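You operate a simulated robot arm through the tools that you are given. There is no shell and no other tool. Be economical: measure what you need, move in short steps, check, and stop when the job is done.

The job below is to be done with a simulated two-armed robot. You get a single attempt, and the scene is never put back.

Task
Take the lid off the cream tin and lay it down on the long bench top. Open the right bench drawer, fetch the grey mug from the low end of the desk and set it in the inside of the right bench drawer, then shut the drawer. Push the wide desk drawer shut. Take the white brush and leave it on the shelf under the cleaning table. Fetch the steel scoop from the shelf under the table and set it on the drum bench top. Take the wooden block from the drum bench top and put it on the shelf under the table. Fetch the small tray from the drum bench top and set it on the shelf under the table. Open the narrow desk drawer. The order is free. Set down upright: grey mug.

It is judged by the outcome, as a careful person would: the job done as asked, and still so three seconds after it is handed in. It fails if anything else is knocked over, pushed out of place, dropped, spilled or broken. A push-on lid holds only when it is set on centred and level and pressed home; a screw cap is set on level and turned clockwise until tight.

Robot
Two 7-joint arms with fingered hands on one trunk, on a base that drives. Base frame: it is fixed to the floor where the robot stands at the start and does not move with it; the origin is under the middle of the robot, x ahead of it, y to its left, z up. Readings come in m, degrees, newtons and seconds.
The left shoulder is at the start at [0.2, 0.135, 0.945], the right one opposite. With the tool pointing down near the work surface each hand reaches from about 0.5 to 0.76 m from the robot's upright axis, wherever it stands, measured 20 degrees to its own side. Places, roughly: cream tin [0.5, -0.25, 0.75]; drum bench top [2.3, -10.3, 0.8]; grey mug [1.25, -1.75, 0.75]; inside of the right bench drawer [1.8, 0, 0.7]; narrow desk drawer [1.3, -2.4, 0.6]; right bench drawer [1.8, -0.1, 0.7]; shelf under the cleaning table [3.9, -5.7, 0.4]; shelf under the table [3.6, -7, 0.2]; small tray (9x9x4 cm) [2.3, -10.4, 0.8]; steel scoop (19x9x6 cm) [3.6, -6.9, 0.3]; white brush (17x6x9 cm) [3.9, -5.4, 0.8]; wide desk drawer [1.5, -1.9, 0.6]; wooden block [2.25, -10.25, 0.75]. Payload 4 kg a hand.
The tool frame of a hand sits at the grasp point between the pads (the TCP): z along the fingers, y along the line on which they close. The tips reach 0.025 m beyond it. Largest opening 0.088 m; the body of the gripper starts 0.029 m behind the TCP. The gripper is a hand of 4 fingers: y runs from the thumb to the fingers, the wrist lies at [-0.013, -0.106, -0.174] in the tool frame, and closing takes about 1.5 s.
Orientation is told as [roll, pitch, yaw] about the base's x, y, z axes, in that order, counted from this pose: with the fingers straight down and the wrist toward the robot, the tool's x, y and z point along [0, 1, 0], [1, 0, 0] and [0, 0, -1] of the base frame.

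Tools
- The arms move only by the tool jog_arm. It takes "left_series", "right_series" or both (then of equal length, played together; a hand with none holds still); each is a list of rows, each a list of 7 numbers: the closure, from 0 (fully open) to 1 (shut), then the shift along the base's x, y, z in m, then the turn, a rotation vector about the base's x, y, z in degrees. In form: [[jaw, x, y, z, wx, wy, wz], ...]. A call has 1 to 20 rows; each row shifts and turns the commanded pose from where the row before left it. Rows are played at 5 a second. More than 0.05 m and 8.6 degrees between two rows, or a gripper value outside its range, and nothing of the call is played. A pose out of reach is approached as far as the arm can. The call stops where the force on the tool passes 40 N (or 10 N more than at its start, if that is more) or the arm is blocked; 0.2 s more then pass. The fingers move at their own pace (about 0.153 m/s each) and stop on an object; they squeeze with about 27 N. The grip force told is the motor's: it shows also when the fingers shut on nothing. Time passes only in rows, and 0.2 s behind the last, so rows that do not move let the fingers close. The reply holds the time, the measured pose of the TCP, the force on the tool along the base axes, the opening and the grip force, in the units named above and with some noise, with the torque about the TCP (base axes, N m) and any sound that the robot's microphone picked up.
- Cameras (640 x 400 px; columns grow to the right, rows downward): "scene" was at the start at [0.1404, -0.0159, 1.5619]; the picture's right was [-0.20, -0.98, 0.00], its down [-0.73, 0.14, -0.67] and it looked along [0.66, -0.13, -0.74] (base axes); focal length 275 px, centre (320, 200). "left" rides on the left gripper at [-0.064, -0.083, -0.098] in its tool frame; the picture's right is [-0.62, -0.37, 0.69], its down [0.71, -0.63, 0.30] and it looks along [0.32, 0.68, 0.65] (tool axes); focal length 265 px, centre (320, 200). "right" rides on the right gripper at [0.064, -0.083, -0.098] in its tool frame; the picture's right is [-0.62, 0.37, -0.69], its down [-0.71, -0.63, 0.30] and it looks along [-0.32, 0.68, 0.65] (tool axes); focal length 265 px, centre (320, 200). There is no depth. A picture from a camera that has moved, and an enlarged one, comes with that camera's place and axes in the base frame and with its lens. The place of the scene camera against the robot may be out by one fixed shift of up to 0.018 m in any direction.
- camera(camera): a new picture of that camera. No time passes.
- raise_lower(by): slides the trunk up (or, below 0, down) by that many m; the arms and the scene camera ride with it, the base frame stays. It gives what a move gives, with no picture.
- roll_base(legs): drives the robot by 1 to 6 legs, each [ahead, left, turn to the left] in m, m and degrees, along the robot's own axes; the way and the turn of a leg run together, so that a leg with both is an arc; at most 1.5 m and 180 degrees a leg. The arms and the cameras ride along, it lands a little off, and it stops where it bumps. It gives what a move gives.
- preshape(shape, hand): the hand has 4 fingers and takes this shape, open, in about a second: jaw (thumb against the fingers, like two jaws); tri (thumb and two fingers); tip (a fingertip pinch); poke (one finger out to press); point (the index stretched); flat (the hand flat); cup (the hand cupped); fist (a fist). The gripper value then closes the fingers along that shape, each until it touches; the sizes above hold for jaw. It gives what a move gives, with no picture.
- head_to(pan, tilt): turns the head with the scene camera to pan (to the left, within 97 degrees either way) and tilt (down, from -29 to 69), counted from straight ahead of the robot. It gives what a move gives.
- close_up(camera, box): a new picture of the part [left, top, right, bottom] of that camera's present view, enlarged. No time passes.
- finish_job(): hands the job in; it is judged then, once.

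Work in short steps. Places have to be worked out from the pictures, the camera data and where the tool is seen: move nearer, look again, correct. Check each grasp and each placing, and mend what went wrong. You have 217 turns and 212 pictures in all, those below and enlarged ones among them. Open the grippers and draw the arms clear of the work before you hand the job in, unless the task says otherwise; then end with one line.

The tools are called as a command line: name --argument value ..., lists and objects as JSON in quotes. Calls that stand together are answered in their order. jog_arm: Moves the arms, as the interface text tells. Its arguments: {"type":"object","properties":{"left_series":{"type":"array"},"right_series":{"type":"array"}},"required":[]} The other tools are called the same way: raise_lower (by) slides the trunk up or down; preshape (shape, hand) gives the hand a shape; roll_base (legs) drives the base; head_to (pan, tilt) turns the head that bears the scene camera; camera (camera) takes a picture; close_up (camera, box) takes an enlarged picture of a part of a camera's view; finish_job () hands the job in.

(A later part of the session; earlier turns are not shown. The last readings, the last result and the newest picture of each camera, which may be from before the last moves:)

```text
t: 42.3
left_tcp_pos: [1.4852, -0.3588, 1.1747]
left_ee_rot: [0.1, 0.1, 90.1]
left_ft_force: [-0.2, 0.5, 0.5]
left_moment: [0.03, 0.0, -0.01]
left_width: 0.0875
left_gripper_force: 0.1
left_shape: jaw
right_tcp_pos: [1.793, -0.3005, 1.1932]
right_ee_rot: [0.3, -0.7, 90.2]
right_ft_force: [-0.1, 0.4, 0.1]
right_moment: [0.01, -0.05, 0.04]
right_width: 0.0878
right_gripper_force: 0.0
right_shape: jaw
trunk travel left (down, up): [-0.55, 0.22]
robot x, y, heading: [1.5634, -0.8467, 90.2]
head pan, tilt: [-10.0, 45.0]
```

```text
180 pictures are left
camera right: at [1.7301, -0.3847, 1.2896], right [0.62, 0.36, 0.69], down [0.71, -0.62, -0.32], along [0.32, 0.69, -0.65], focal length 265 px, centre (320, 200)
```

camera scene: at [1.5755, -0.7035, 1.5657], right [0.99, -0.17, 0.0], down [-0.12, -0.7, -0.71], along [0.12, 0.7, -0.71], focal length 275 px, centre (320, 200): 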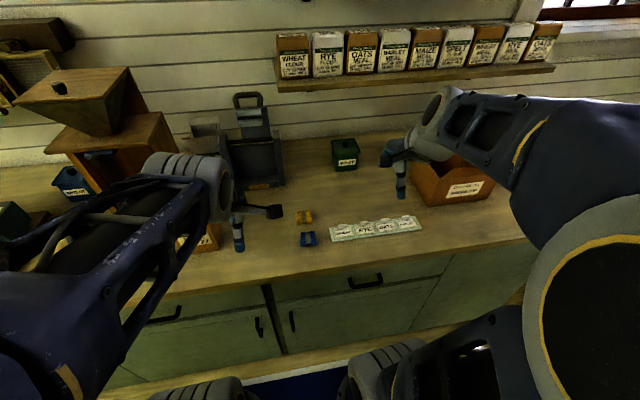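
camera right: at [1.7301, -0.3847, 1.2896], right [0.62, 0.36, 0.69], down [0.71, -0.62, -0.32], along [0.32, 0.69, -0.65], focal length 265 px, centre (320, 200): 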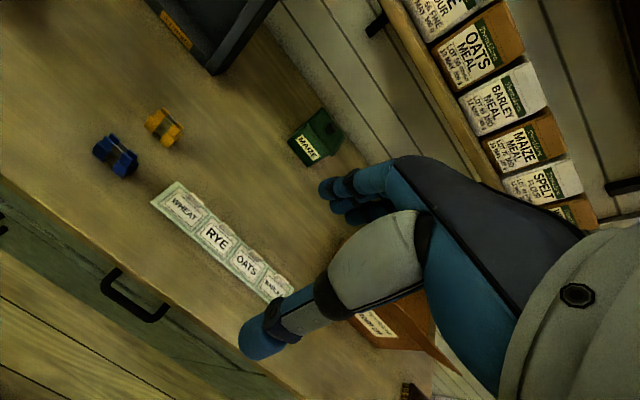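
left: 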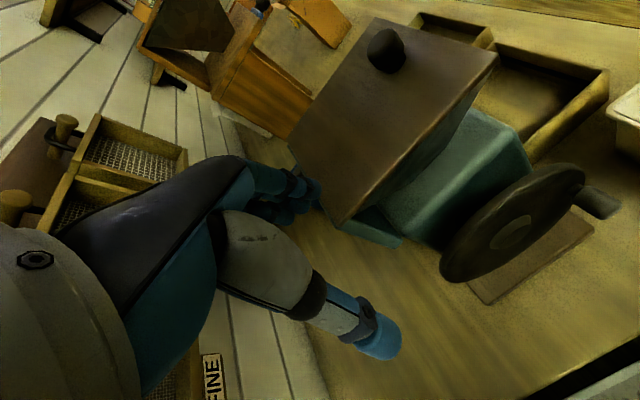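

Handle judged near (1.80,-0.295,0.745), bar horizontal just below the bench edge. I'll grip it with the left hand pointing forward, standing at about (2.0,-1.07) where there is no desk behind.

roll_base --legs '[[-0.2, 0, 0], [0, -0.44, 0]]'

jog_arm --left_series '[[0, -0.03, 0.03, -0.02, 0, 0, 0], [0, -0.03, 0.03, -0.02, 0, 0, 0], [0, -0.03, 0.03, -0.02, 0, 0, 0], [0, -0.03, 0.02, -0.03, 8.5, 0, 0], [0, 0, 0.0, -0.03, 8.5, 0, 0], [0, 0, 0.0, -0.02, 8.5, 0, 0], [0, 0, 0, -0.02, 8.5, 0, 0], [0, 0, 0, -0.02, 8.5, 0, 0], [0, 0, 0, -0.02, 8.5, 0, 0], [0, 0, 0, 0, 8.5, 0, 0], [0, 0, 0, 0, 8.5, 0, 0], [0, 0, 0, 0, 8.5, 0, 0], [0, 0, 0, 0, 8.5, 0, 0], [0, 0, 0, 0, 5, 0, 0], [0, 0, 0, 0, 0, 0, 0]]'

head_to --pan 10 --tilt 45

camera --camera "scene"

camera --camera "left"

```text
t: 46.2
left_tcp_pos: [1.9237, -0.5594, 1.176]
left_ee_rot: [0.0, 0.0, 90.3]
left_ft_force: [-0.1, -0.1, -0.5]
left_moment: [-0.01, -0.03, -0.02]
left_width: 0.0877
left_gripper_force: 0.1
left_shape: jaw
right_tcp_pos: [2.2323, -0.499, 1.1925]
right_ee_rot: [0.3, -0.6, 90.4]
right_ft_force: [0.1, -0.8, 0.1]
right_moment: [0.0, -0.01, -0.03]
right_width: 0.0879
right_gripper_force: 0.1
right_shape: jaw
trunk travel left (down, up): [-0.55, 0.22]
robot x, y, heading: [1.9985, -1.0413, 90.5]
head pan, tilt: [-10.0, 45.0]
```

```text
t: 49.4
left_tcp_pos: [1.783, -0.3157, 1.0707]
left_ee_rot: [8.1, -80.8, 77.9]
left_ft_force: [-0.2, -0.9, -1.0]
left_moment: [-0.02, 0.01, 0.0]
left_width: 0.088
left_gripper_force: 0.2
left_shape: jaw
left hand out of reach, approached as far as the arm can: row 4, 5, 6, 7, 8, 9, 12, 13, 14
right_tcp_pos: [2.232, -0.4986, 1.1924]
right_ee_rot: [0.3, -0.6, 90.4]
right_ft_force: [-0.9, 0.2, -0.7]
right_moment: [0.02, 0.01, -0.02]
right_width: 0.0877
right_gripper_force: 0.0
right_shape: jaw
trunk travel left (down, up): [-0.55, 0.22]
robot x, y, heading: [2.0018, -1.0408, 90.3]
head pan, tilt: [-10.0, 45.0]
```

```text
t: 50.2
left_tcp_pos: [1.7838, -0.3154, 1.0698]
left_ee_rot: [8.0, -80.6, 78.0]
left_ft_force: [0.4, 0.3, 0.5]
left_moment: [-0.01, 0.0, 0.0]
left_width: 0.0875
left_gripper_force: 0.1
left_shape: jaw
right_tcp_pos: [2.232, -0.4986, 1.1932]
right_ee_rot: [0.3, -0.5, 90.4]
right_ft_force: [-0.3, 0.0, -0.4]
right_moment: [-0.03, -0.02, 0.05]
right_width: 0.0876
right_gripper_force: 0.1
right_shape: jaw
trunk travel left (down, up): [-0.55, 0.22]
robot x, y, heading: [2.0012, -1.0399, 90.4]
head pan, tilt: [10.0, 45.0]
```

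```text
179 pictures are left
camera scene: at [1.9872, -0.9026, 1.5657], right [0.98, 0.18, 0.0], down [0.13, -0.7, -0.71], along [-0.13, 0.7, -0.71], focal length 275 px, centre (320, 200)
```

scene: 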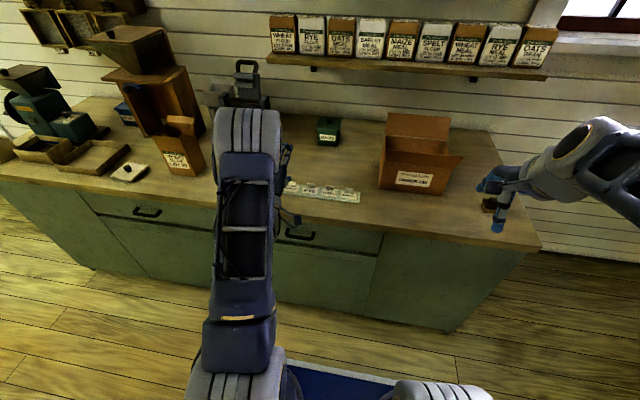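

```text
178 pictures are left
camera left: at [1.8384, -0.4302, 1.0028], right [0.65, 0.58, -0.49], down [-0.71, 0.25, -0.65], along [-0.26, 0.78, 0.58], focal length 265 px, centre (320, 200)
```

left: 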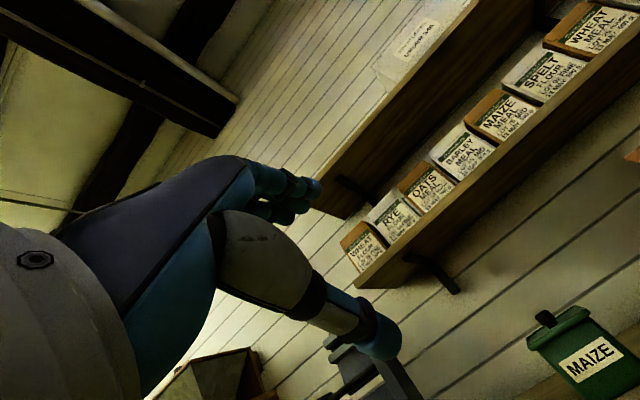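

The hand now points forward, but is too high for the arm. I back the base 0.15 m and lower the trunk 0.3 m.

roll_base --legs '[[-0.15, 0, 0]]'

raise_lower --by -0.3

camera --camera "scene"

camera --camera "left"

```text
t: 51.6
left_tcp_pos: [1.7848, -0.4644, 1.0708]
left_ee_rot: [8.2, -80.6, 77.9]
left_ft_force: [0.0, -0.2, -0.3]
left_moment: [-0.01, 0.0, 0.0]
left_width: 0.088
left_gripper_force: 0.0
left_shape: jaw
right_tcp_pos: [2.2328, -0.6485, 1.1922]
right_ee_rot: [0.3, -0.5, 90.4]
right_ft_force: [1.1, -0.4, -0.8]
right_moment: [0.02, -0.02, 0.0]
right_width: 0.0874
right_gripper_force: 0.0
right_shape: jaw
trunk travel left (down, up): [-0.55, 0.22]
robot x, y, heading: [2.003, -1.1946, 90.2]
head pan, tilt: [10.0, 45.0]
```

```text
t: 54.6
left_tcp_pos: [1.7844, -0.4639, 0.7713]
left_ee_rot: [8.0, -80.7, 77.9]
left_ft_force: [-0.5, -1.2, -0.1]
left_moment: [-0.05, -0.01, -0.04]
left_width: 0.0877
left_gripper_force: 0.0
left_shape: jaw
right_tcp_pos: [2.2326, -0.6477, 0.8916]
right_ee_rot: [0.3, -0.6, 90.4]
right_ft_force: [-0.3, -0.3, 0.4]
right_moment: [0.01, -0.02, -0.03]
right_width: 0.0877
right_gripper_force: 0.1
right_shape: jaw
trunk travel left (down, up): [-0.25, 0.52]
robot x, y, heading: [1.9957, -1.1911, 90.3]
head pan, tilt: [10.0, 45.0]
```

```text
177 pictures are left
camera scene: at [1.9881, -1.0521, 1.2657], right [0.98, 0.18, 0.0], down [0.13, -0.7, -0.71], along [-0.13, 0.7, -0.71], focal length 275 px, centre (320, 200)
```

scene: 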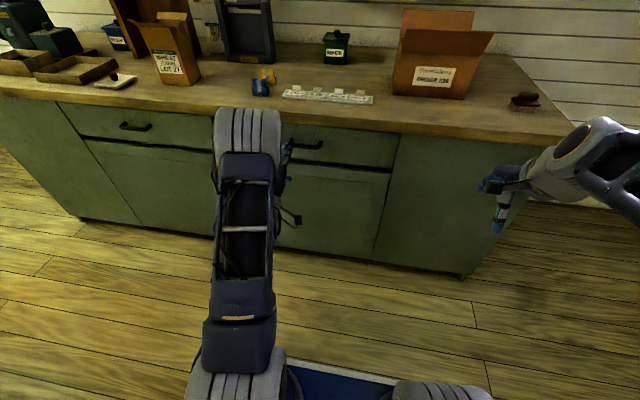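

```text
176 pictures are left
camera left: at [1.8398, -0.5796, 0.7028], right [0.65, 0.58, -0.49], down [-0.71, 0.25, -0.65], along [-0.26, 0.78, 0.58], focal length 265 px, centre (320, 200)
```

left: 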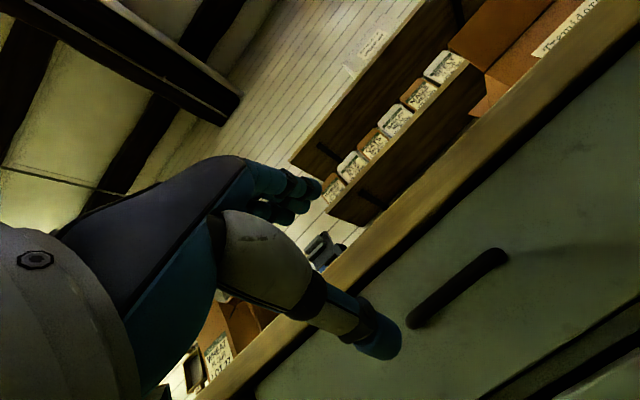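

Handle bar found at x 1.75–1.85, z 0.73, y about −0.30; the fingers point forward and close vertically. I align and advance most of the way.

jog_arm --left_series '[[0, 0.016, 0, -0.038, 0, 0, 0], [0, 0, 0.04, 0, 0, 0, 0], [0, 0, 0.04, 0, 0, 0, 0], [0, 0, 0, 0, 0, 0, 0]]'

camera --camera "left"

close_up --camera "scene" --box '[200, 80, 400, 240]'

```text
t: 55.6
left_tcp_pos: [1.7762, -0.3717, 0.7468]
left_ee_rot: [7.5, -80.6, 77.8]
left_ft_force: [0.6, -0.3, 0.5]
left_moment: [-0.01, 0.0, -0.02]
left_width: 0.0877
left_gripper_force: 0.1
left_shape: jaw
left hand out of reach, approached as far as the arm can: row 1, 2, 3
right_tcp_pos: [2.2328, -0.6479, 0.8934]
right_ee_rot: [0.3, -0.7, 90.4]
right_ft_force: [0.3, 0.3, 0.3]
right_moment: [-0.03, -0.01, -0.01]
right_width: 0.0877
right_gripper_force: 0.1
right_shape: jaw
trunk travel left (down, up): [-0.25, 0.52]
robot x, y, heading: [2.0002, -1.1892, 90.3]
head pan, tilt: [10.0, 45.0]
```

```text
175 pictures are left
camera left: at [1.8297, -0.4867, 0.6797], right [0.66, 0.57, -0.49], down [-0.71, 0.26, -0.66], along [-0.25, 0.78, 0.58], focal length 265 px, centre (320, 200)
```

left: 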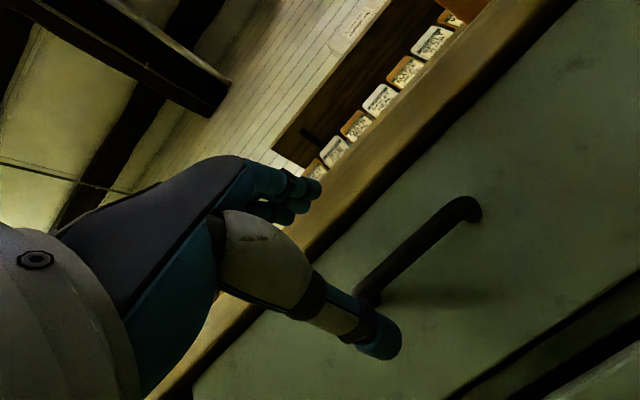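

```text
2.50 times, centred on (300, 160) of scene
camera zoom: at [1.9881, -1.0522, 1.2657], right [0.98, 0.18, 0.0], down [0.13, -0.7, -0.71], along [-0.13, 0.7, -0.71], focal length 688 px, centre (370, 300)
```

zoom: 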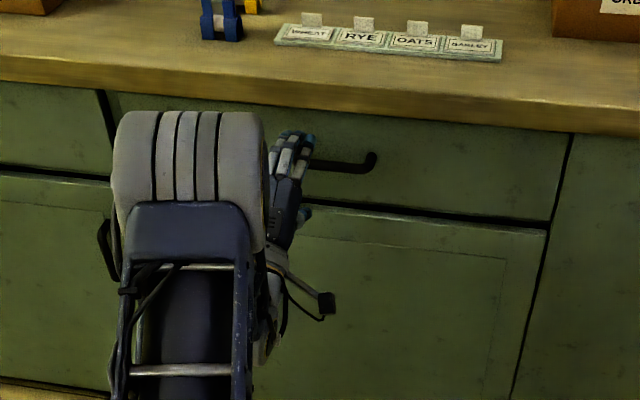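

The arm is at its limit in this pose, so I fine-position with trunk and base: down 17 mm, right 25 mm, ahead 35 mm, hand half closed.

jog_arm --left_series '[[0.35, 0, 0, 0, 0, 0, 0], [0.35, 0, 0, 0, 0, 0, 0], [0.35, 0, 0, 0, 0, 0, 0]]'

raise_lower --by -0.017

roll_base --legs '[[0, -0.025, 0], [0.035, 0, 0]]'

camera --camera "left"

close_up --camera "scene" --box '[220, 80, 380, 208]'

```text
t: 56.4
left_tcp_pos: [1.7749, -0.3721, 0.747]
left_ee_rot: [7.6, -80.6, 77.7]
left_ft_force: [0.7, -0.4, 0.5]
left_moment: [0.03, 0.0, 0.0]
left_width: 0.0579
left_gripper_force: 0.0
left_shape: jaw
right_tcp_pos: [2.2322, -0.6489, 0.893]
right_ee_rot: [0.3, -0.5, 90.4]
right_ft_force: [0.6, -0.6, 0.9]
right_moment: [-0.01, 0.02, -0.04]
right_width: 0.0878
right_gripper_force: 0.0
right_shape: jaw
trunk travel left (down, up): [-0.25, 0.52]
robot x, y, heading: [1.9991, -1.1938, 90.0]
head pan, tilt: [10.0, 45.0]
```

```text
t: 57.0
left_tcp_pos: [1.7742, -0.3711, 0.7293]
left_ee_rot: [7.6, -80.6, 77.7]
left_ft_force: [0.4, -0.1, 0.1]
left_moment: [-0.02, 0.0, 0.0]
left_width: 0.0576
left_gripper_force: 0.1
left_shape: jaw
right_tcp_pos: [2.233, -0.6478, 0.8751]
right_ee_rot: [0.3, -0.5, 90.4]
right_ft_force: [0.8, 0.0, 0.0]
right_moment: [0.03, -0.01, 0.0]
right_width: 0.0876
right_gripper_force: 0.0
right_shape: jaw
trunk travel left (down, up): [-0.233, 0.537]
robot x, y, heading: [2.0026, -1.1916, 90.2]
head pan, tilt: [10.0, 45.0]
```

```text
t: 58.3
left_tcp_pos: [1.7993, -0.3366, 0.7301]
left_ee_rot: [7.6, -80.5, 77.7]
left_ft_force: [-0.6, -0.6, -0.7]
left_moment: [0.0, 0.03, 0.01]
left_width: 0.0574
left_gripper_force: 0.2
left_shape: jaw
right_tcp_pos: [2.2576, -0.6134, 0.8752]
right_ee_rot: [0.4, -0.6, 90.3]
right_ft_force: [-0.2, 0.5, -0.6]
right_moment: [0.03, 0.0, 0.0]
right_width: 0.0877
right_gripper_force: 0.0
right_shape: jaw
trunk travel left (down, up): [-0.233, 0.537]
robot x, y, heading: [2.0235, -1.1544, 90.3]
head pan, tilt: [10.0, 45.0]
```

```text
173 pictures are left
camera left: at [1.854, -0.4517, 0.6628], right [0.66, 0.57, -0.49], down [-0.71, 0.26, -0.66], along [-0.25, 0.78, 0.58], focal length 265 px, centre (320, 200)
```

left: 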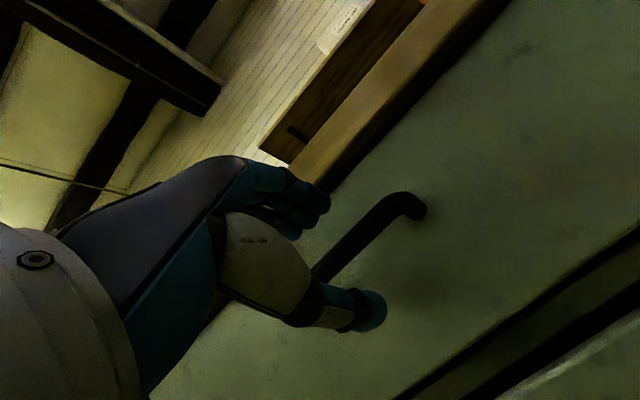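

```text
3.12 times, centred on (300, 144) of scene
camera zoom: at [2.0126, -1.0167, 1.2487], right [0.98, 0.18, 0.0], down [0.13, -0.7, -0.71], along [-0.13, 0.7, -0.71], focal length 860 px, centre (382, 375)
```

zoom: 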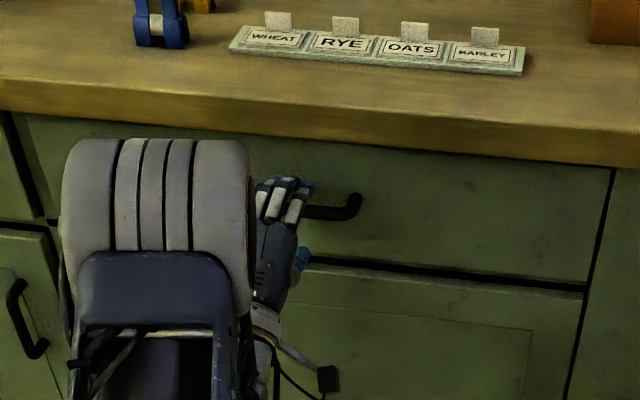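

The bar lies between fingers and thumb; advance 2 cm and close.

roll_base --legs '[[0.02, 0, 0]]'

jog_arm --left_series '[[1, 0, 0, 0, 0, 0, 0], [1, 0, 0, 0, 0, 0, 0], [1, 0, 0, 0, 0, 0, 0], [1, 0, 0, 0, 0, 0, 0], [1, 0, 0, 0, 0, 0, 0], [1, 0, 0, 0, 0, 0, 0], [1, 0, 0, 0, 0, 0, 0]]'

camera --camera "left"

```text
t: 59.1
left_tcp_pos: [1.7997, -0.3168, 0.7296]
left_ee_rot: [7.6, -80.6, 77.9]
left_ft_force: [0.6, -0.4, -0.3]
left_moment: [0.01, 0.04, 0.01]
left_width: 0.0574
left_gripper_force: 0.1
left_shape: jaw
right_tcp_pos: [2.2579, -0.5937, 0.8759]
right_ee_rot: [0.3, -0.6, 90.5]
right_ft_force: [0.0, 0.3, 0.6]
right_moment: [-0.01, 0.02, -0.02]
right_width: 0.0878
right_gripper_force: 0.1
right_shape: jaw
trunk travel left (down, up): [-0.233, 0.537]
robot x, y, heading: [2.0228, -1.1363, 90.5]
head pan, tilt: [10.0, 45.0]
```

```text
t: 60.7
left_tcp_pos: [1.7987, -0.3159, 0.731]
left_ee_rot: [7.4, -80.5, 78.0]
left_ft_force: [0.1, 0.4, -11.0]
left_moment: [-0.09, 0.04, -0.05]
left_width: 0.0085
left_gripper_force: 27.0
left_shape: jaw
right_tcp_pos: [2.2576, -0.5918, 0.8752]
right_ee_rot: [0.3, -0.6, 90.3]
right_ft_force: [-0.4, 0.3, 0.9]
right_moment: [-0.01, 0.01, 0.01]
right_width: 0.0878
right_gripper_force: 0.1
right_shape: jaw
trunk travel left (down, up): [-0.233, 0.537]
robot x, y, heading: [2.0208, -1.1363, 90.3]
head pan, tilt: [10.0, 45.0]
```

```text
171 pictures are left
camera left: at [1.8537, -0.4319, 0.6621], right [0.66, 0.57, -0.49], down [-0.71, 0.26, -0.66], along [-0.25, 0.78, 0.57], focal length 265 px, centre (320, 200)
```

left: 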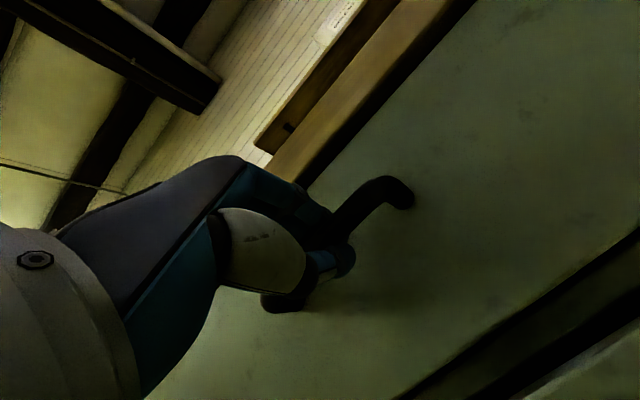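

Handle gripped. I pull by driving back in steps.

roll_base --legs '[[-0.15, 0, 0]]'

camera --camera "scene"

```text
t: 62.0
left_tcp_pos: [1.8002, -0.4675, 0.7291]
left_ee_rot: [7.6, -80.6, 77.8]
left_ft_force: [-0.6, 0.8, -12.4]
left_moment: [-0.07, 0.02, -0.04]
left_width: 0.0083
left_gripper_force: 27.2
left_shape: jaw
right_tcp_pos: [2.2576, -0.7429, 0.8758]
right_ee_rot: [0.3, -0.6, 90.4]
right_ft_force: [0.1, -0.1, -0.4]
right_moment: [0.01, 0.01, -0.01]
right_width: 0.0878
right_gripper_force: 0.0
right_shape: jaw
trunk travel left (down, up): [-0.233, 0.537]
robot x, y, heading: [2.0231, -1.2896, 90.2]
head pan, tilt: [10.0, 45.0]
```

```text
170 pictures are left
camera scene: at [2.0133, -1.1472, 1.2486], right [0.98, 0.18, 0.0], down [0.13, -0.7, -0.71], along [-0.13, 0.7, -0.71], focal length 275 px, centre (320, 200)
```

scene: 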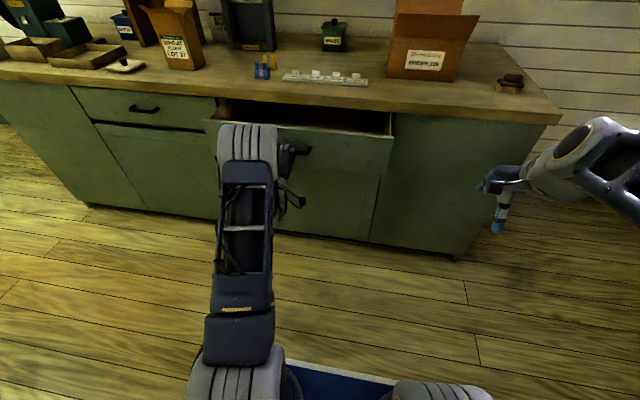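

It opens well; pull another 0.13 m.

roll_base --legs '[[-0.13, 0, 0]]'

camera --camera "scene"

```text
t: 63.3
left_tcp_pos: [1.8005, -0.5964, 0.7299]
left_ee_rot: [7.4, -80.5, 78.1]
left_ft_force: [-3.6, -0.1, -12.2]
left_moment: [-0.07, -0.02, 0.03]
left_width: 0.0083
left_gripper_force: 26.7
left_shape: jaw
right_tcp_pos: [2.2576, -0.8732, 0.876]
right_ee_rot: [0.3, -0.7, 90.3]
right_ft_force: [0.2, 0.2, 0.8]
right_moment: [-0.01, 0.03, -0.01]
right_width: 0.088
right_gripper_force: 0.1
right_shape: jaw
trunk travel left (down, up): [-0.233, 0.537]
robot x, y, heading: [2.0278, -1.417, 90.4]
head pan, tilt: [10.0, 45.0]
```

```text
169 pictures are left
camera scene: at [2.0141, -1.2777, 1.2486], right [0.98, 0.18, 0.0], down [0.13, -0.7, -0.71], along [-0.13, 0.7, -0.71], focal length 275 px, centre (320, 200)
```

scene: 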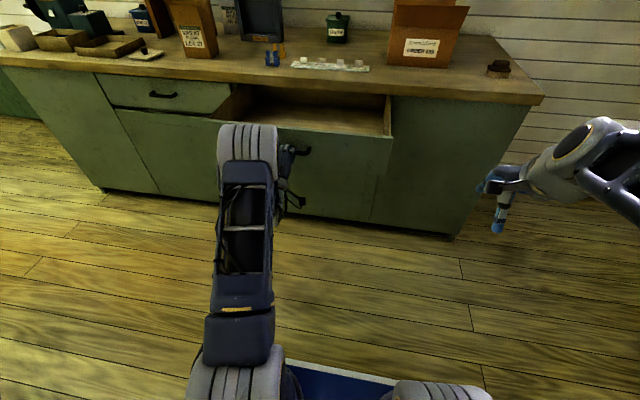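

Drawer open about 0.28 m. Release the handle, back off a bit and look toward the desk (to the robot's left rear).

jog_arm --left_series '[[0, 0, 0, 0, 0, 0, 0], [0, 0, 0, 0, 0, 0, 0], [0, 0, 0, 0, 0, 0, 0], [0, 0, 0, 0, 0, 0, 0]]'

roll_base --legs '[[-0.12, 0, 0]]'

camera --camera "scene"

head_to --pan 95 --tilt 30

camera --camera "scene"

```text
t: 64.3
left_tcp_pos: [1.8013, -0.5976, 0.7289]
left_ee_rot: [7.4, -80.4, 77.9]
left_ft_force: [-0.5, 0.5, 0.3]
left_moment: [0.02, 0.02, 0.0]
left_width: 0.0877
left_gripper_force: 0.1
left_shape: jaw
right_tcp_pos: [2.2586, -0.8731, 0.8755]
right_ee_rot: [0.3, -0.7, 90.4]
right_ft_force: [1.1, 0.8, -0.5]
right_moment: [-0.01, 0.0, -0.04]
right_width: 0.0876
right_gripper_force: 0.1
right_shape: jaw
trunk travel left (down, up): [-0.233, 0.537]
robot x, y, heading: [2.0277, -1.4177, 90.3]
head pan, tilt: [10.0, 45.0]
```

```text
t: 65.5
left_tcp_pos: [1.8014, -0.7181, 0.7299]
left_ee_rot: [7.5, -80.5, 78.0]
left_ft_force: [-0.6, -0.8, 0.0]
left_moment: [-0.04, 0.03, -0.04]
left_width: 0.0878
left_gripper_force: 0.0
left_shape: jaw
right_tcp_pos: [2.2588, -0.9946, 0.8757]
right_ee_rot: [0.3, -0.5, 90.4]
right_ft_force: [-0.7, 0.1, -0.1]
right_moment: [0.0, 0.02, 0.0]
right_width: 0.0879
right_gripper_force: 0.1
right_shape: jaw
trunk travel left (down, up): [-0.233, 0.537]
robot x, y, heading: [2.0279, -1.5414, 90.4]
head pan, tilt: [10.0, 45.0]
```

```text
168 pictures are left
camera scene: at [2.0149, -1.3985, 1.2487], right [0.98, 0.18, 0.0], down [0.13, -0.7, -0.71], along [-0.13, 0.7, -0.71], focal length 275 px, centre (320, 200)
```

scene: 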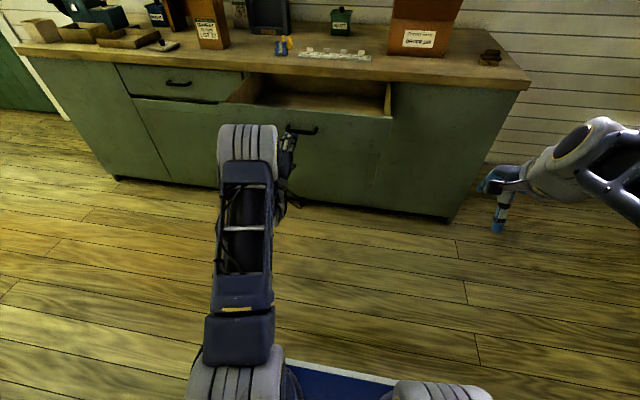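

```text
t: 67.1
left_tcp_pos: [1.8012, -0.7174, 0.7292]
left_ee_rot: [7.4, -80.5, 78.0]
left_ft_force: [0.4, -0.5, -0.1]
left_moment: [-0.04, 0.02, -0.01]
left_width: 0.0876
left_gripper_force: 0.0
left_shape: jaw
right_tcp_pos: [2.2589, -0.9934, 0.8764]
right_ee_rot: [0.3, -0.6, 90.4]
right_ft_force: [0.6, 0.3, 0.4]
right_moment: [-0.03, -0.02, 0.0]
right_width: 0.0879
right_gripper_force: 0.0
right_shape: jaw
trunk travel left (down, up): [-0.233, 0.537]
robot x, y, heading: [2.0253, -1.5379, 90.4]
head pan, tilt: [95.0, 30.0]
```

```text
167 pictures are left
camera scene: at [1.9395, -1.4869, 1.2713], right [-0.09, 1.0, 0.0], down [0.5, 0.05, -0.87], along [-0.86, -0.08, -0.5], focal length 275 px, centre (320, 200)
```

scene: 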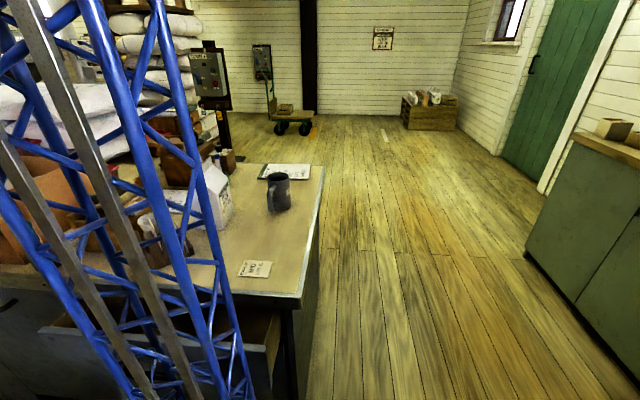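

The desk drawers face east (+x). I move east, turn to face the desk and look at both drawers.

roll_base --legs '[[0, -0.6, 0], [-0.4, 0, 0], [0, 0, 90]]'

head_to --pan 0 --tilt 30

camera --camera "scene"

```text
t: 76.4
left_tcp_pos: [1.8039, -2.149, 0.7294]
left_ee_rot: [7.4, -80.5, 167.4]
left_ft_force: [0.0, 0.2, -0.6]
left_moment: [-0.05, -0.03, -0.01]
left_width: 0.0877
left_gripper_force: 0.0
left_shape: jaw
right_tcp_pos: [2.0847, -1.6935, 0.8754]
right_ee_rot: [0.4, -0.6, 179.8]
right_ft_force: [0.0, 0.0, 0.5]
right_moment: [-0.01, 0.03, 0.01]
right_width: 0.0876
right_gripper_force: 0.0
right_shape: jaw
trunk travel left (down, up): [-0.233, 0.537]
robot x, y, heading: [2.6281, -1.9307, 179.7]
head pan, tilt: [95.0, 30.0]
```

```text
t: 78.1
left_tcp_pos: [1.8042, -2.1473, 0.7292]
left_ee_rot: [7.5, -80.6, 167.4]
left_ft_force: [-0.6, -1.0, -1.2]
left_moment: [0.0, -0.06, -0.03]
left_width: 0.0873
left_gripper_force: 0.1
left_shape: jaw
right_tcp_pos: [2.0854, -1.6934, 0.8757]
right_ee_rot: [0.3, -0.6, 179.8]
right_ft_force: [1.0, -0.8, -0.1]
right_moment: [0.0, -0.02, -0.01]
right_width: 0.0878
right_gripper_force: 0.1
right_shape: jaw
trunk travel left (down, up): [-0.233, 0.537]
robot x, y, heading: [2.6291, -1.9341, 179.9]
head pan, tilt: [0.0, 30.0]
```

```text
166 pictures are left
camera scene: at [2.4788, -1.931, 1.2713], right [0.0, 1.0, 0.0], down [0.5, 0.0, -0.87], along [-0.87, 0.0, -0.5], focal length 275 px, centre (320, 200)
```

scene: 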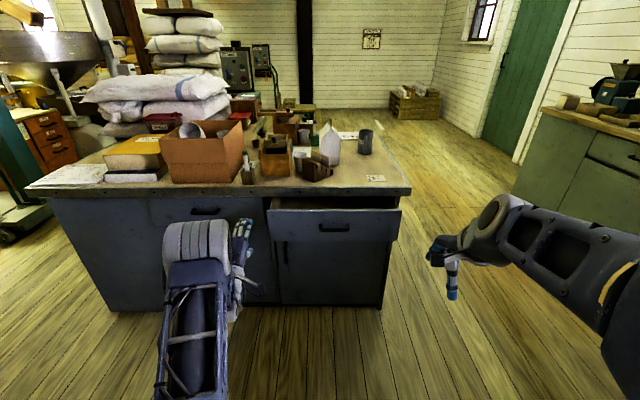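

Wide drawer stands open on the right (handle y≈−1.87), narrow one's handle at y≈−2.40. I make a fist with the left hand, line it up with the wide drawer front, and lower the trunk a bit.

preshape --hand "left" --shape "fist"

roll_base --legs '[[0, -0.28, 0]]'

raise_lower --by -0.08

camera --camera "scene"

camera --camera "left"

```text
t: 79.0
left_tcp_pos: [1.8045, -2.1477, 0.7298]
left_ee_rot: [7.4, -80.5, 167.4]
left_ft_force: [-0.4, 0.3, 0.6]
left_moment: [0.0, 0.01, 0.03]
left_width: 0.0001
left_gripper_force: 0.1
left_shape: fist
right_tcp_pos: [2.0854, -1.6932, 0.8754]
right_ee_rot: [0.3, -0.7, 179.7]
right_ft_force: [-0.3, 0.4, 0.2]
right_moment: [0.01, -0.02, -0.04]
right_width: 0.0877
right_gripper_force: 0.1
right_shape: jaw
trunk travel left (down, up): [-0.233, 0.537]
robot x, y, heading: [2.628, -1.9323, 179.7]
head pan, tilt: [0.0, 30.0]
```

```text
t: 81.0
left_tcp_pos: [1.8062, -1.869, 0.729]
left_ee_rot: [7.4, -80.5, 167.5]
left_ft_force: [0.0, 1.0, 0.0]
left_moment: [-0.03, 0.01, 0.02]
left_width: 0.0002
left_gripper_force: 0.1
left_shape: fist
right_tcp_pos: [2.0854, -1.4138, 0.8755]
right_ee_rot: [0.3, -0.6, 179.9]
right_ft_force: [0.6, 0.2, 0.2]
right_moment: [-0.04, -0.01, -0.03]
right_width: 0.0873
right_gripper_force: 0.0
right_shape: jaw
trunk travel left (down, up): [-0.233, 0.537]
robot x, y, heading: [2.6294, -1.6527, 180.0]
head pan, tilt: [0.0, 30.0]
```

```text
t: 82.1
left_tcp_pos: [1.8043, -1.8697, 0.6501]
left_ee_rot: [7.3, -80.5, 167.5]
left_ft_force: [-0.4, 0.1, 0.0]
left_moment: [-0.01, -0.02, 0.0]
left_width: 0.0001
left_gripper_force: 0.0
left_shape: fist
right_tcp_pos: [2.0857, -1.4135, 0.795]
right_ee_rot: [0.3, -0.6, 179.9]
right_ft_force: [-0.6, -0.1, 0.4]
right_moment: [0.03, -0.03, 0.0]
right_width: 0.0878
right_gripper_force: 0.1
right_shape: jaw
trunk travel left (down, up): [-0.153, 0.617]
robot x, y, heading: [2.6244, -1.6508, 179.9]
head pan, tilt: [0.0, 30.0]
```

```text
165 pictures are left
camera scene: at [2.4798, -1.6515, 1.1913], right [0.0, 1.0, 0.0], down [0.5, 0.0, -0.87], along [-0.87, 0.0, -0.5], focal length 275 px, centre (320, 200)
```

scene: 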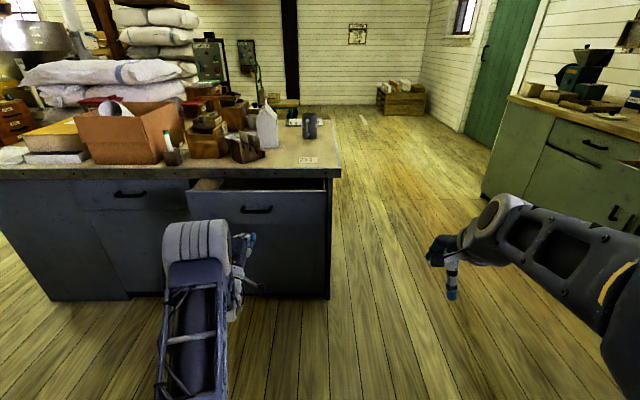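

```text
164 pictures are left
camera left: at [1.922, -1.8174, 0.5823], right [-0.57, 0.66, -0.49], down [-0.26, -0.71, -0.66], along [-0.78, -0.24, 0.57], focal length 265 px, centre (320, 200)
```

left: 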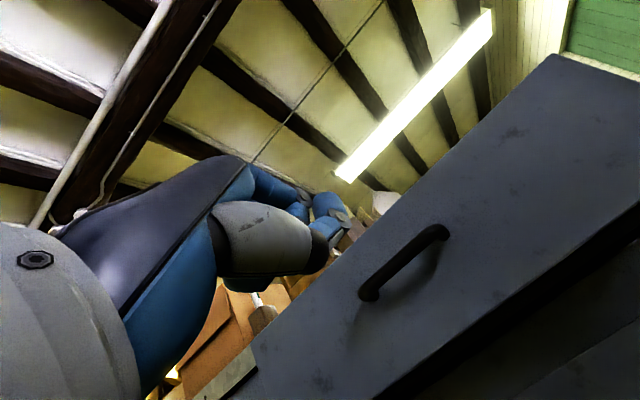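

Wide drawer's handle at about (1.62,-1.88,0.66), nicely in front of the fist. Drive ahead carefully.

roll_base --legs '[[0.14, 0, 0]]'

camera --camera "left"

camera --camera "scene"

```text
t: 83.5
left_tcp_pos: [1.6644, -1.8691, 0.6496]
left_ee_rot: [7.4, -80.5, 167.5]
left_ft_force: [-0.4, -0.4, -0.5]
left_moment: [0.04, 0.01, -0.02]
left_width: 0.0
left_gripper_force: 0.1
left_shape: fist
right_tcp_pos: [1.9433, -1.4151, 0.796]
right_ee_rot: [0.4, -0.6, 179.9]
right_ft_force: [-0.3, -0.1, -1.1]
right_moment: [0.01, 0.01, 0.02]
right_width: 0.0877
right_gripper_force: 0.0
right_shape: jaw
trunk travel left (down, up): [-0.153, 0.617]
robot x, y, heading: [2.4873, -1.6508, 180.0]
head pan, tilt: [0.0, 30.0]
```

```text
163 pictures are left
camera left: at [1.7803, -1.8171, 0.5823], right [-0.57, 0.66, -0.49], down [-0.26, -0.71, -0.66], along [-0.78, -0.24, 0.57], focal length 265 px, centre (320, 200)
```

left: 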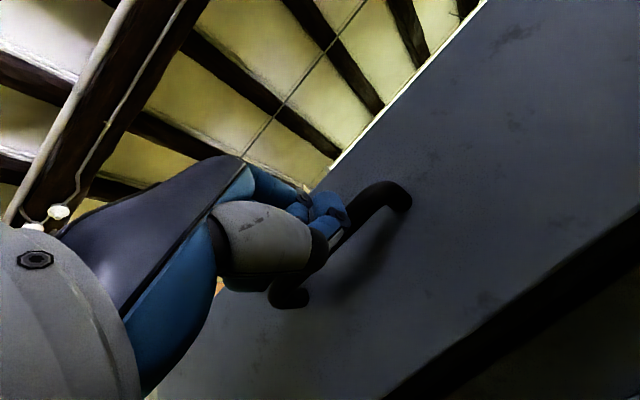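

```text
162 pictures are left
camera scene: at [2.338, -1.6511, 1.1913], right [0.0, 1.0, 0.0], down [0.5, 0.0, -0.87], along [-0.87, 0.0, -0.5], focal length 275 px, centre (320, 200)
```

scene: 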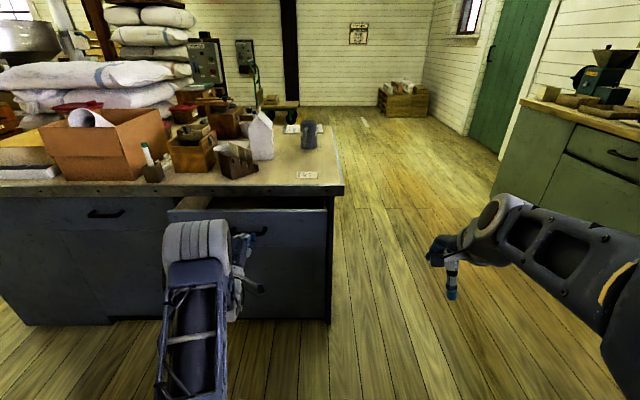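

Contact is near. Push on in small drives.

roll_base --legs '[[0.07, 0, 0]]'

camera --camera "scene"

```text
t: 84.5
left_tcp_pos: [1.5943, -1.8696, 0.6494]
left_ee_rot: [7.3, -80.4, 167.5]
left_ft_force: [0.4, -0.2, 0.1]
left_moment: [0.0, -0.01, -0.03]
left_width: 0.0005
left_gripper_force: 0.0
left_shape: fist
right_tcp_pos: [1.8739, -1.4145, 0.7963]
right_ee_rot: [0.3, -0.6, 179.9]
right_ft_force: [0.5, 0.9, 0.1]
right_moment: [0.0, 0.0, 0.0]
right_width: 0.0877
right_gripper_force: 0.0
right_shape: jaw
trunk travel left (down, up): [-0.153, 0.617]
robot x, y, heading: [2.4128, -1.6506, 179.8]
head pan, tilt: [0.0, 30.0]
```

```text
161 pictures are left
camera scene: at [2.2685, -1.6509, 1.1913], right [0.0, 1.0, 0.0], down [0.5, 0.0, -0.87], along [-0.87, 0.0, -0.5], focal length 275 px, centre (320, 200)
```

scene: 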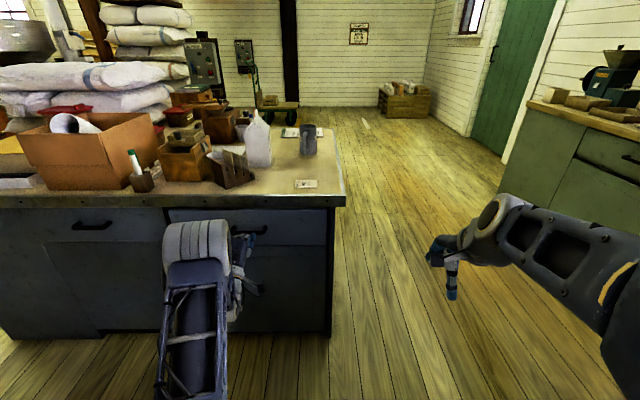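

Moving in; continue a few centimetres more.

roll_base --legs '[[0.03, 0, 0]]'

close_up --camera "scene" --box '[80, 160, 360, 340]'

roll_base --legs '[[0.02, 0, 0]]'

close_up --camera "scene" --box '[80, 160, 360, 340]'

```text
t: 85.3
left_tcp_pos: [1.5653, -1.8689, 0.6495]
left_ee_rot: [7.4, -80.4, 167.4]
left_ft_force: [-0.1, 0.2, -0.7]
left_moment: [0.02, -0.02, 0.02]
left_width: 0.0002
left_gripper_force: 0.1
left_shape: fist
right_tcp_pos: [1.8443, -1.4144, 0.7956]
right_ee_rot: [0.3, -0.6, 179.8]
right_ft_force: [0.9, -0.7, 0.2]
right_moment: [0.0, 0.0, 0.01]
right_width: 0.088
right_gripper_force: 0.0
right_shape: jaw
trunk travel left (down, up): [-0.153, 0.617]
robot x, y, heading: [2.3901, -1.6542, 179.6]
head pan, tilt: [0.0, 30.0]
```

```text
2.22 times, centred on (220, 250) of scene
camera zoom: at [2.2388, -1.6508, 1.1913], right [0.0, 1.0, 0.0], down [0.5, 0.0, -0.87], along [-0.87, 0.0, -0.5], focal length 611 px, centre (542, 89)
```

zoom: 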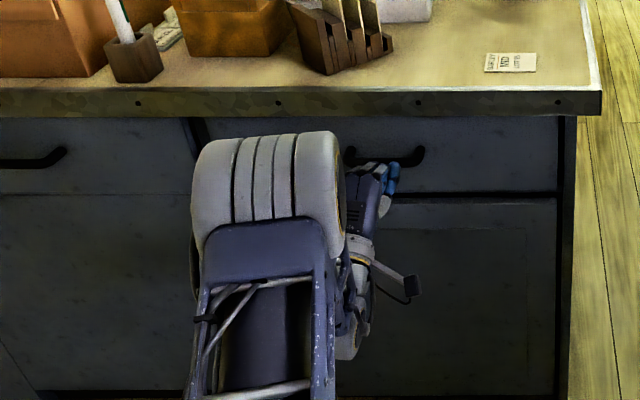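

```text
t: 86.2
left_tcp_pos: [1.5492, -1.87, 0.6466]
left_ee_rot: [6.1, -80.2, 168.6]
left_ft_force: [14.2, 1.7, 3.1]
left_moment: [0.01, 0.11, -0.26]
left_width: 0.0805
left_gripper_force: 0.1
left_shape: fist
right_tcp_pos: [1.8252, -1.4151, 0.7965]
right_ee_rot: [0.3, -0.6, -180.1]
right_ft_force: [0.0, 0.5, -1.2]
right_moment: [-0.02, -0.02, -0.01]
right_width: 0.0878
right_gripper_force: 0.1
right_shape: jaw
trunk travel left (down, up): [-0.153, 0.617]
robot x, y, heading: [2.3667, -1.6525, 179.8]
head pan, tilt: [0.0, 30.0]
stopped in leg 1: the force on the tool passed its limit at 48 N (the readings are from after the stop); the commanded pose is now the measured one
```

```text
2.22 times, centred on (220, 250) of scene
camera zoom: at [2.2204, -1.6508, 1.1914], right [0.0, 1.0, 0.0], down [0.5, 0.0, -0.87], along [-0.87, 0.0, -0.5], focal length 611 px, centre (542, 89)
```

zoom: 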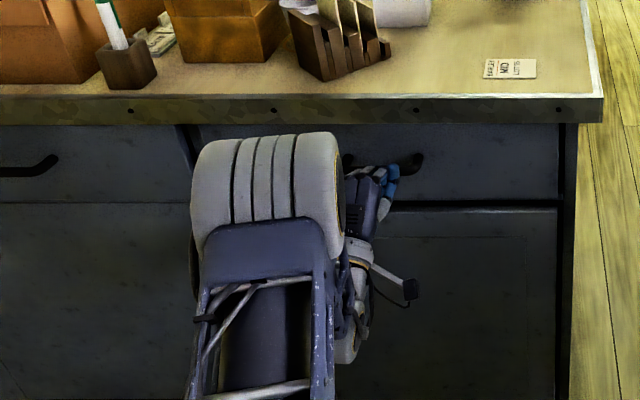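

Force rose at full travel: the drawer appears home. I back off, reshape to jaw and look.

roll_base --legs '[[-0.2, 0, 0]]'

preshape --hand "left" --shape "jaw"

roll_base --legs '[[0, 0.5, 0]]'

camera --camera "scene"

camera --camera "left"

```text
t: 87.8
left_tcp_pos: [1.75, -1.8724, 0.6452]
left_ee_rot: [6.3, -80.2, 168.8]
left_ft_force: [0.3, -1.1, 0.2]
left_moment: [-0.02, 0.02, 0.03]
left_width: 0.0
left_gripper_force: 0.1
left_shape: fist
right_tcp_pos: [2.0265, -1.4151, 0.7958]
right_ee_rot: [0.2, -0.7, -179.8]
right_ft_force: [0.1, 0.1, -0.5]
right_moment: [0.03, 0.0, 0.02]
right_width: 0.0878
right_gripper_force: 0.1
right_shape: jaw
trunk travel left (down, up): [-0.153, 0.617]
robot x, y, heading: [2.5686, -1.6499, -180.0]
head pan, tilt: [0.0, 30.0]
```

```text
t: 88.7
left_tcp_pos: [1.7498, -1.8728, 0.6449]
left_ee_rot: [6.4, -80.0, 168.7]
left_ft_force: [0.7, 1.3, -0.4]
left_moment: [-0.05, 0.02, 0.01]
left_width: 0.0877
left_gripper_force: 0.1
left_shape: jaw
right_tcp_pos: [2.0261, -1.4161, 0.7951]
right_ee_rot: [0.3, -0.7, -179.8]
right_ft_force: [-0.5, -0.4, 0.5]
right_moment: [-0.02, 0.01, -0.01]
right_width: 0.0877
right_gripper_force: 0.1
right_shape: jaw
trunk travel left (down, up): [-0.153, 0.617]
robot x, y, heading: [2.5676, -1.647, -180.1]
head pan, tilt: [0.0, 30.0]
```

```text
t: 91.7
left_tcp_pos: [1.7507, -2.3748, 0.6461]
left_ee_rot: [6.4, -80.1, 168.6]
left_ft_force: [0.3, -1.1, 0.1]
left_moment: [0.0, -0.02, -0.01]
left_width: 0.0875
left_gripper_force: 0.1
left_shape: jaw
right_tcp_pos: [2.0272, -1.9166, 0.7955]
right_ee_rot: [0.3, -0.8, -179.8]
right_ft_force: [-0.8, -0.2, -0.5]
right_moment: [0.0, -0.03, -0.01]
right_width: 0.0878
right_gripper_force: 0.1
right_shape: jaw
trunk travel left (down, up): [-0.153, 0.617]
robot x, y, heading: [2.5672, -2.1534, -179.8]
head pan, tilt: [0.0, 30.0]
```

```text
158 pictures are left
camera scene: at [2.4215, -2.1523, 1.1913], right [0.0, 1.0, 0.0], down [0.5, 0.0, -0.87], along [-0.87, 0.0, -0.5], focal length 275 px, centre (320, 200)
```

scene: 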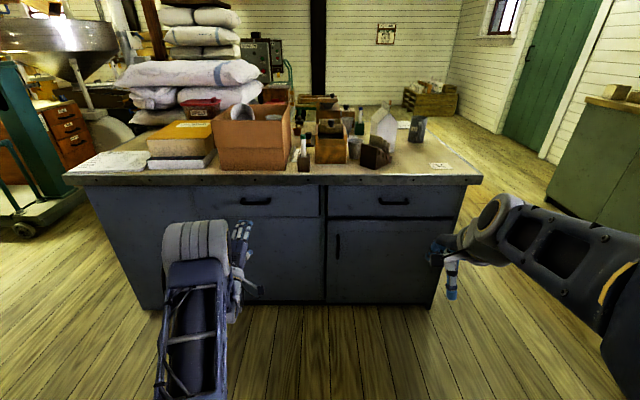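

```text
157 pictures are left
camera left: at [1.8676, -2.3214, 0.5796], right [-0.56, 0.66, -0.49], down [-0.25, -0.71, -0.66], along [-0.79, -0.25, 0.57], focal length 265 px, centre (320, 200)
```

left: 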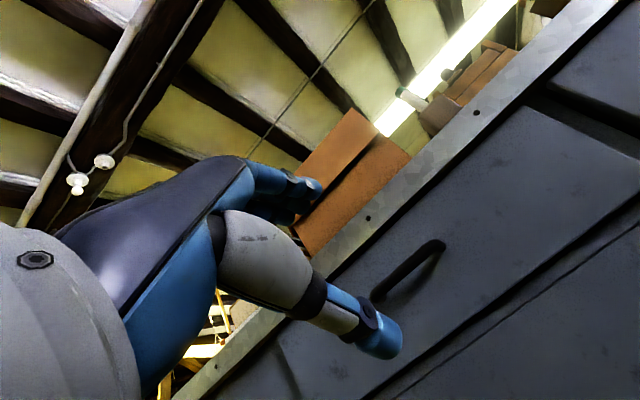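

Wide drawer is shut flush. Narrow drawer's handle is at about (1.51,-2.40,0.66). I align and approach with the half-closed hand.

jog_arm --left_series '[[0.35, 0, 0, 0, 0, 0, 0], [0.35, 0, 0, 0, 0, 0, 0], [0.35, 0, 0, 0, 0, 0, 0]]'

raise_lower --by 0.014

roll_base --legs '[[0, 0.025, 0], [0.19, 0, 0]]'

camera --camera "left"

close_up --camera "scene" --box '[160, 160, 360, 320]'

```text
t: 92.5
left_tcp_pos: [1.7499, -2.3739, 0.6457]
left_ee_rot: [6.4, -80.0, 168.7]
left_ft_force: [-1.1, -1.0, 0.1]
left_moment: [-0.01, 0.02, -0.02]
left_width: 0.0574
left_gripper_force: 0.1
left_shape: jaw
right_tcp_pos: [2.0266, -1.9181, 0.7962]
right_ee_rot: [0.3, -0.7, -179.7]
right_ft_force: [0.2, 0.1, 0.8]
right_moment: [0.01, -0.02, 0.01]
right_width: 0.0878
right_gripper_force: 0.0
right_shape: jaw
trunk travel left (down, up): [-0.153, 0.617]
robot x, y, heading: [2.5698, -2.1529, -180.0]
head pan, tilt: [0.0, 30.0]
```

```text
t: 93.1
left_tcp_pos: [1.7504, -2.3739, 0.6601]
left_ee_rot: [6.4, -80.1, 168.8]
left_ft_force: [0.9, -0.4, -0.7]
left_moment: [-0.03, -0.01, -0.01]
left_width: 0.0576
left_gripper_force: 0.1
left_shape: jaw
right_tcp_pos: [2.0263, -1.9157, 0.8095]
right_ee_rot: [0.3, -0.7, -179.8]
right_ft_force: [1.1, -0.1, -0.2]
right_moment: [0.0, -0.03, 0.01]
right_width: 0.0877
right_gripper_force: 0.0
right_shape: jaw
trunk travel left (down, up): [-0.167, 0.603]
robot x, y, heading: [2.5673, -2.1491, -180.0]
head pan, tilt: [0.0, 30.0]
```

```text
t: 95.0
left_tcp_pos: [1.5615, -2.4003, 0.6604]
left_ee_rot: [6.4, -80.0, 168.8]
left_ft_force: [0.8, -0.2, 0.1]
left_moment: [-0.07, -0.01, -0.02]
left_width: 0.0574
left_gripper_force: 0.1
left_shape: jaw
right_tcp_pos: [1.8362, -1.9431, 0.8095]
right_ee_rot: [0.4, -0.8, -179.7]
right_ft_force: [-0.7, 0.5, 0.1]
right_moment: [0.05, 0.03, -0.01]
right_width: 0.0877
right_gripper_force: 0.1
right_shape: jaw
trunk travel left (down, up): [-0.167, 0.603]
robot x, y, heading: [2.3793, -2.1802, -180.1]
head pan, tilt: [0.0, 30.0]
```

```text
156 pictures are left
camera left: at [1.6778, -2.3477, 0.5936], right [-0.56, 0.66, -0.49], down [-0.25, -0.71, -0.66], along [-0.79, -0.25, 0.57], focal length 265 px, centre (320, 200)
```

left: 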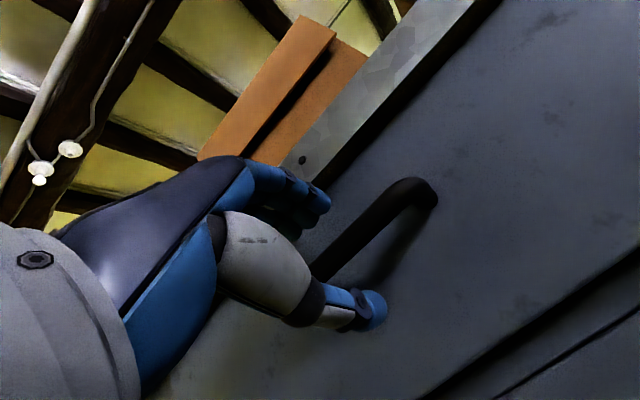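

```text
2.50 times, centred on (260, 240) of scene
camera zoom: at [2.2315, -2.1779, 1.2053], right [0.0, 1.0, 0.0], down [0.5, 0.0, -0.87], along [-0.87, 0.0, -0.5], focal length 688 px, centre (470, 100)
```

zoom: 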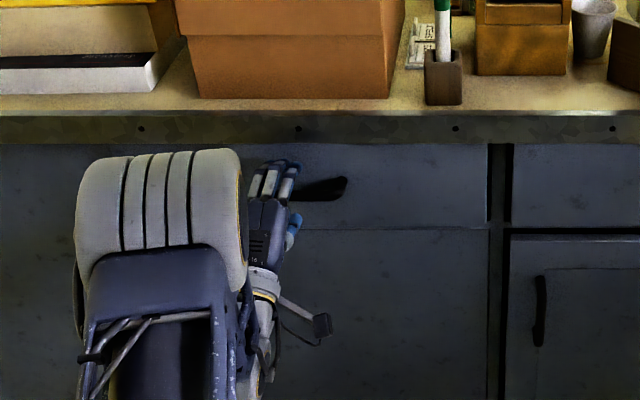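

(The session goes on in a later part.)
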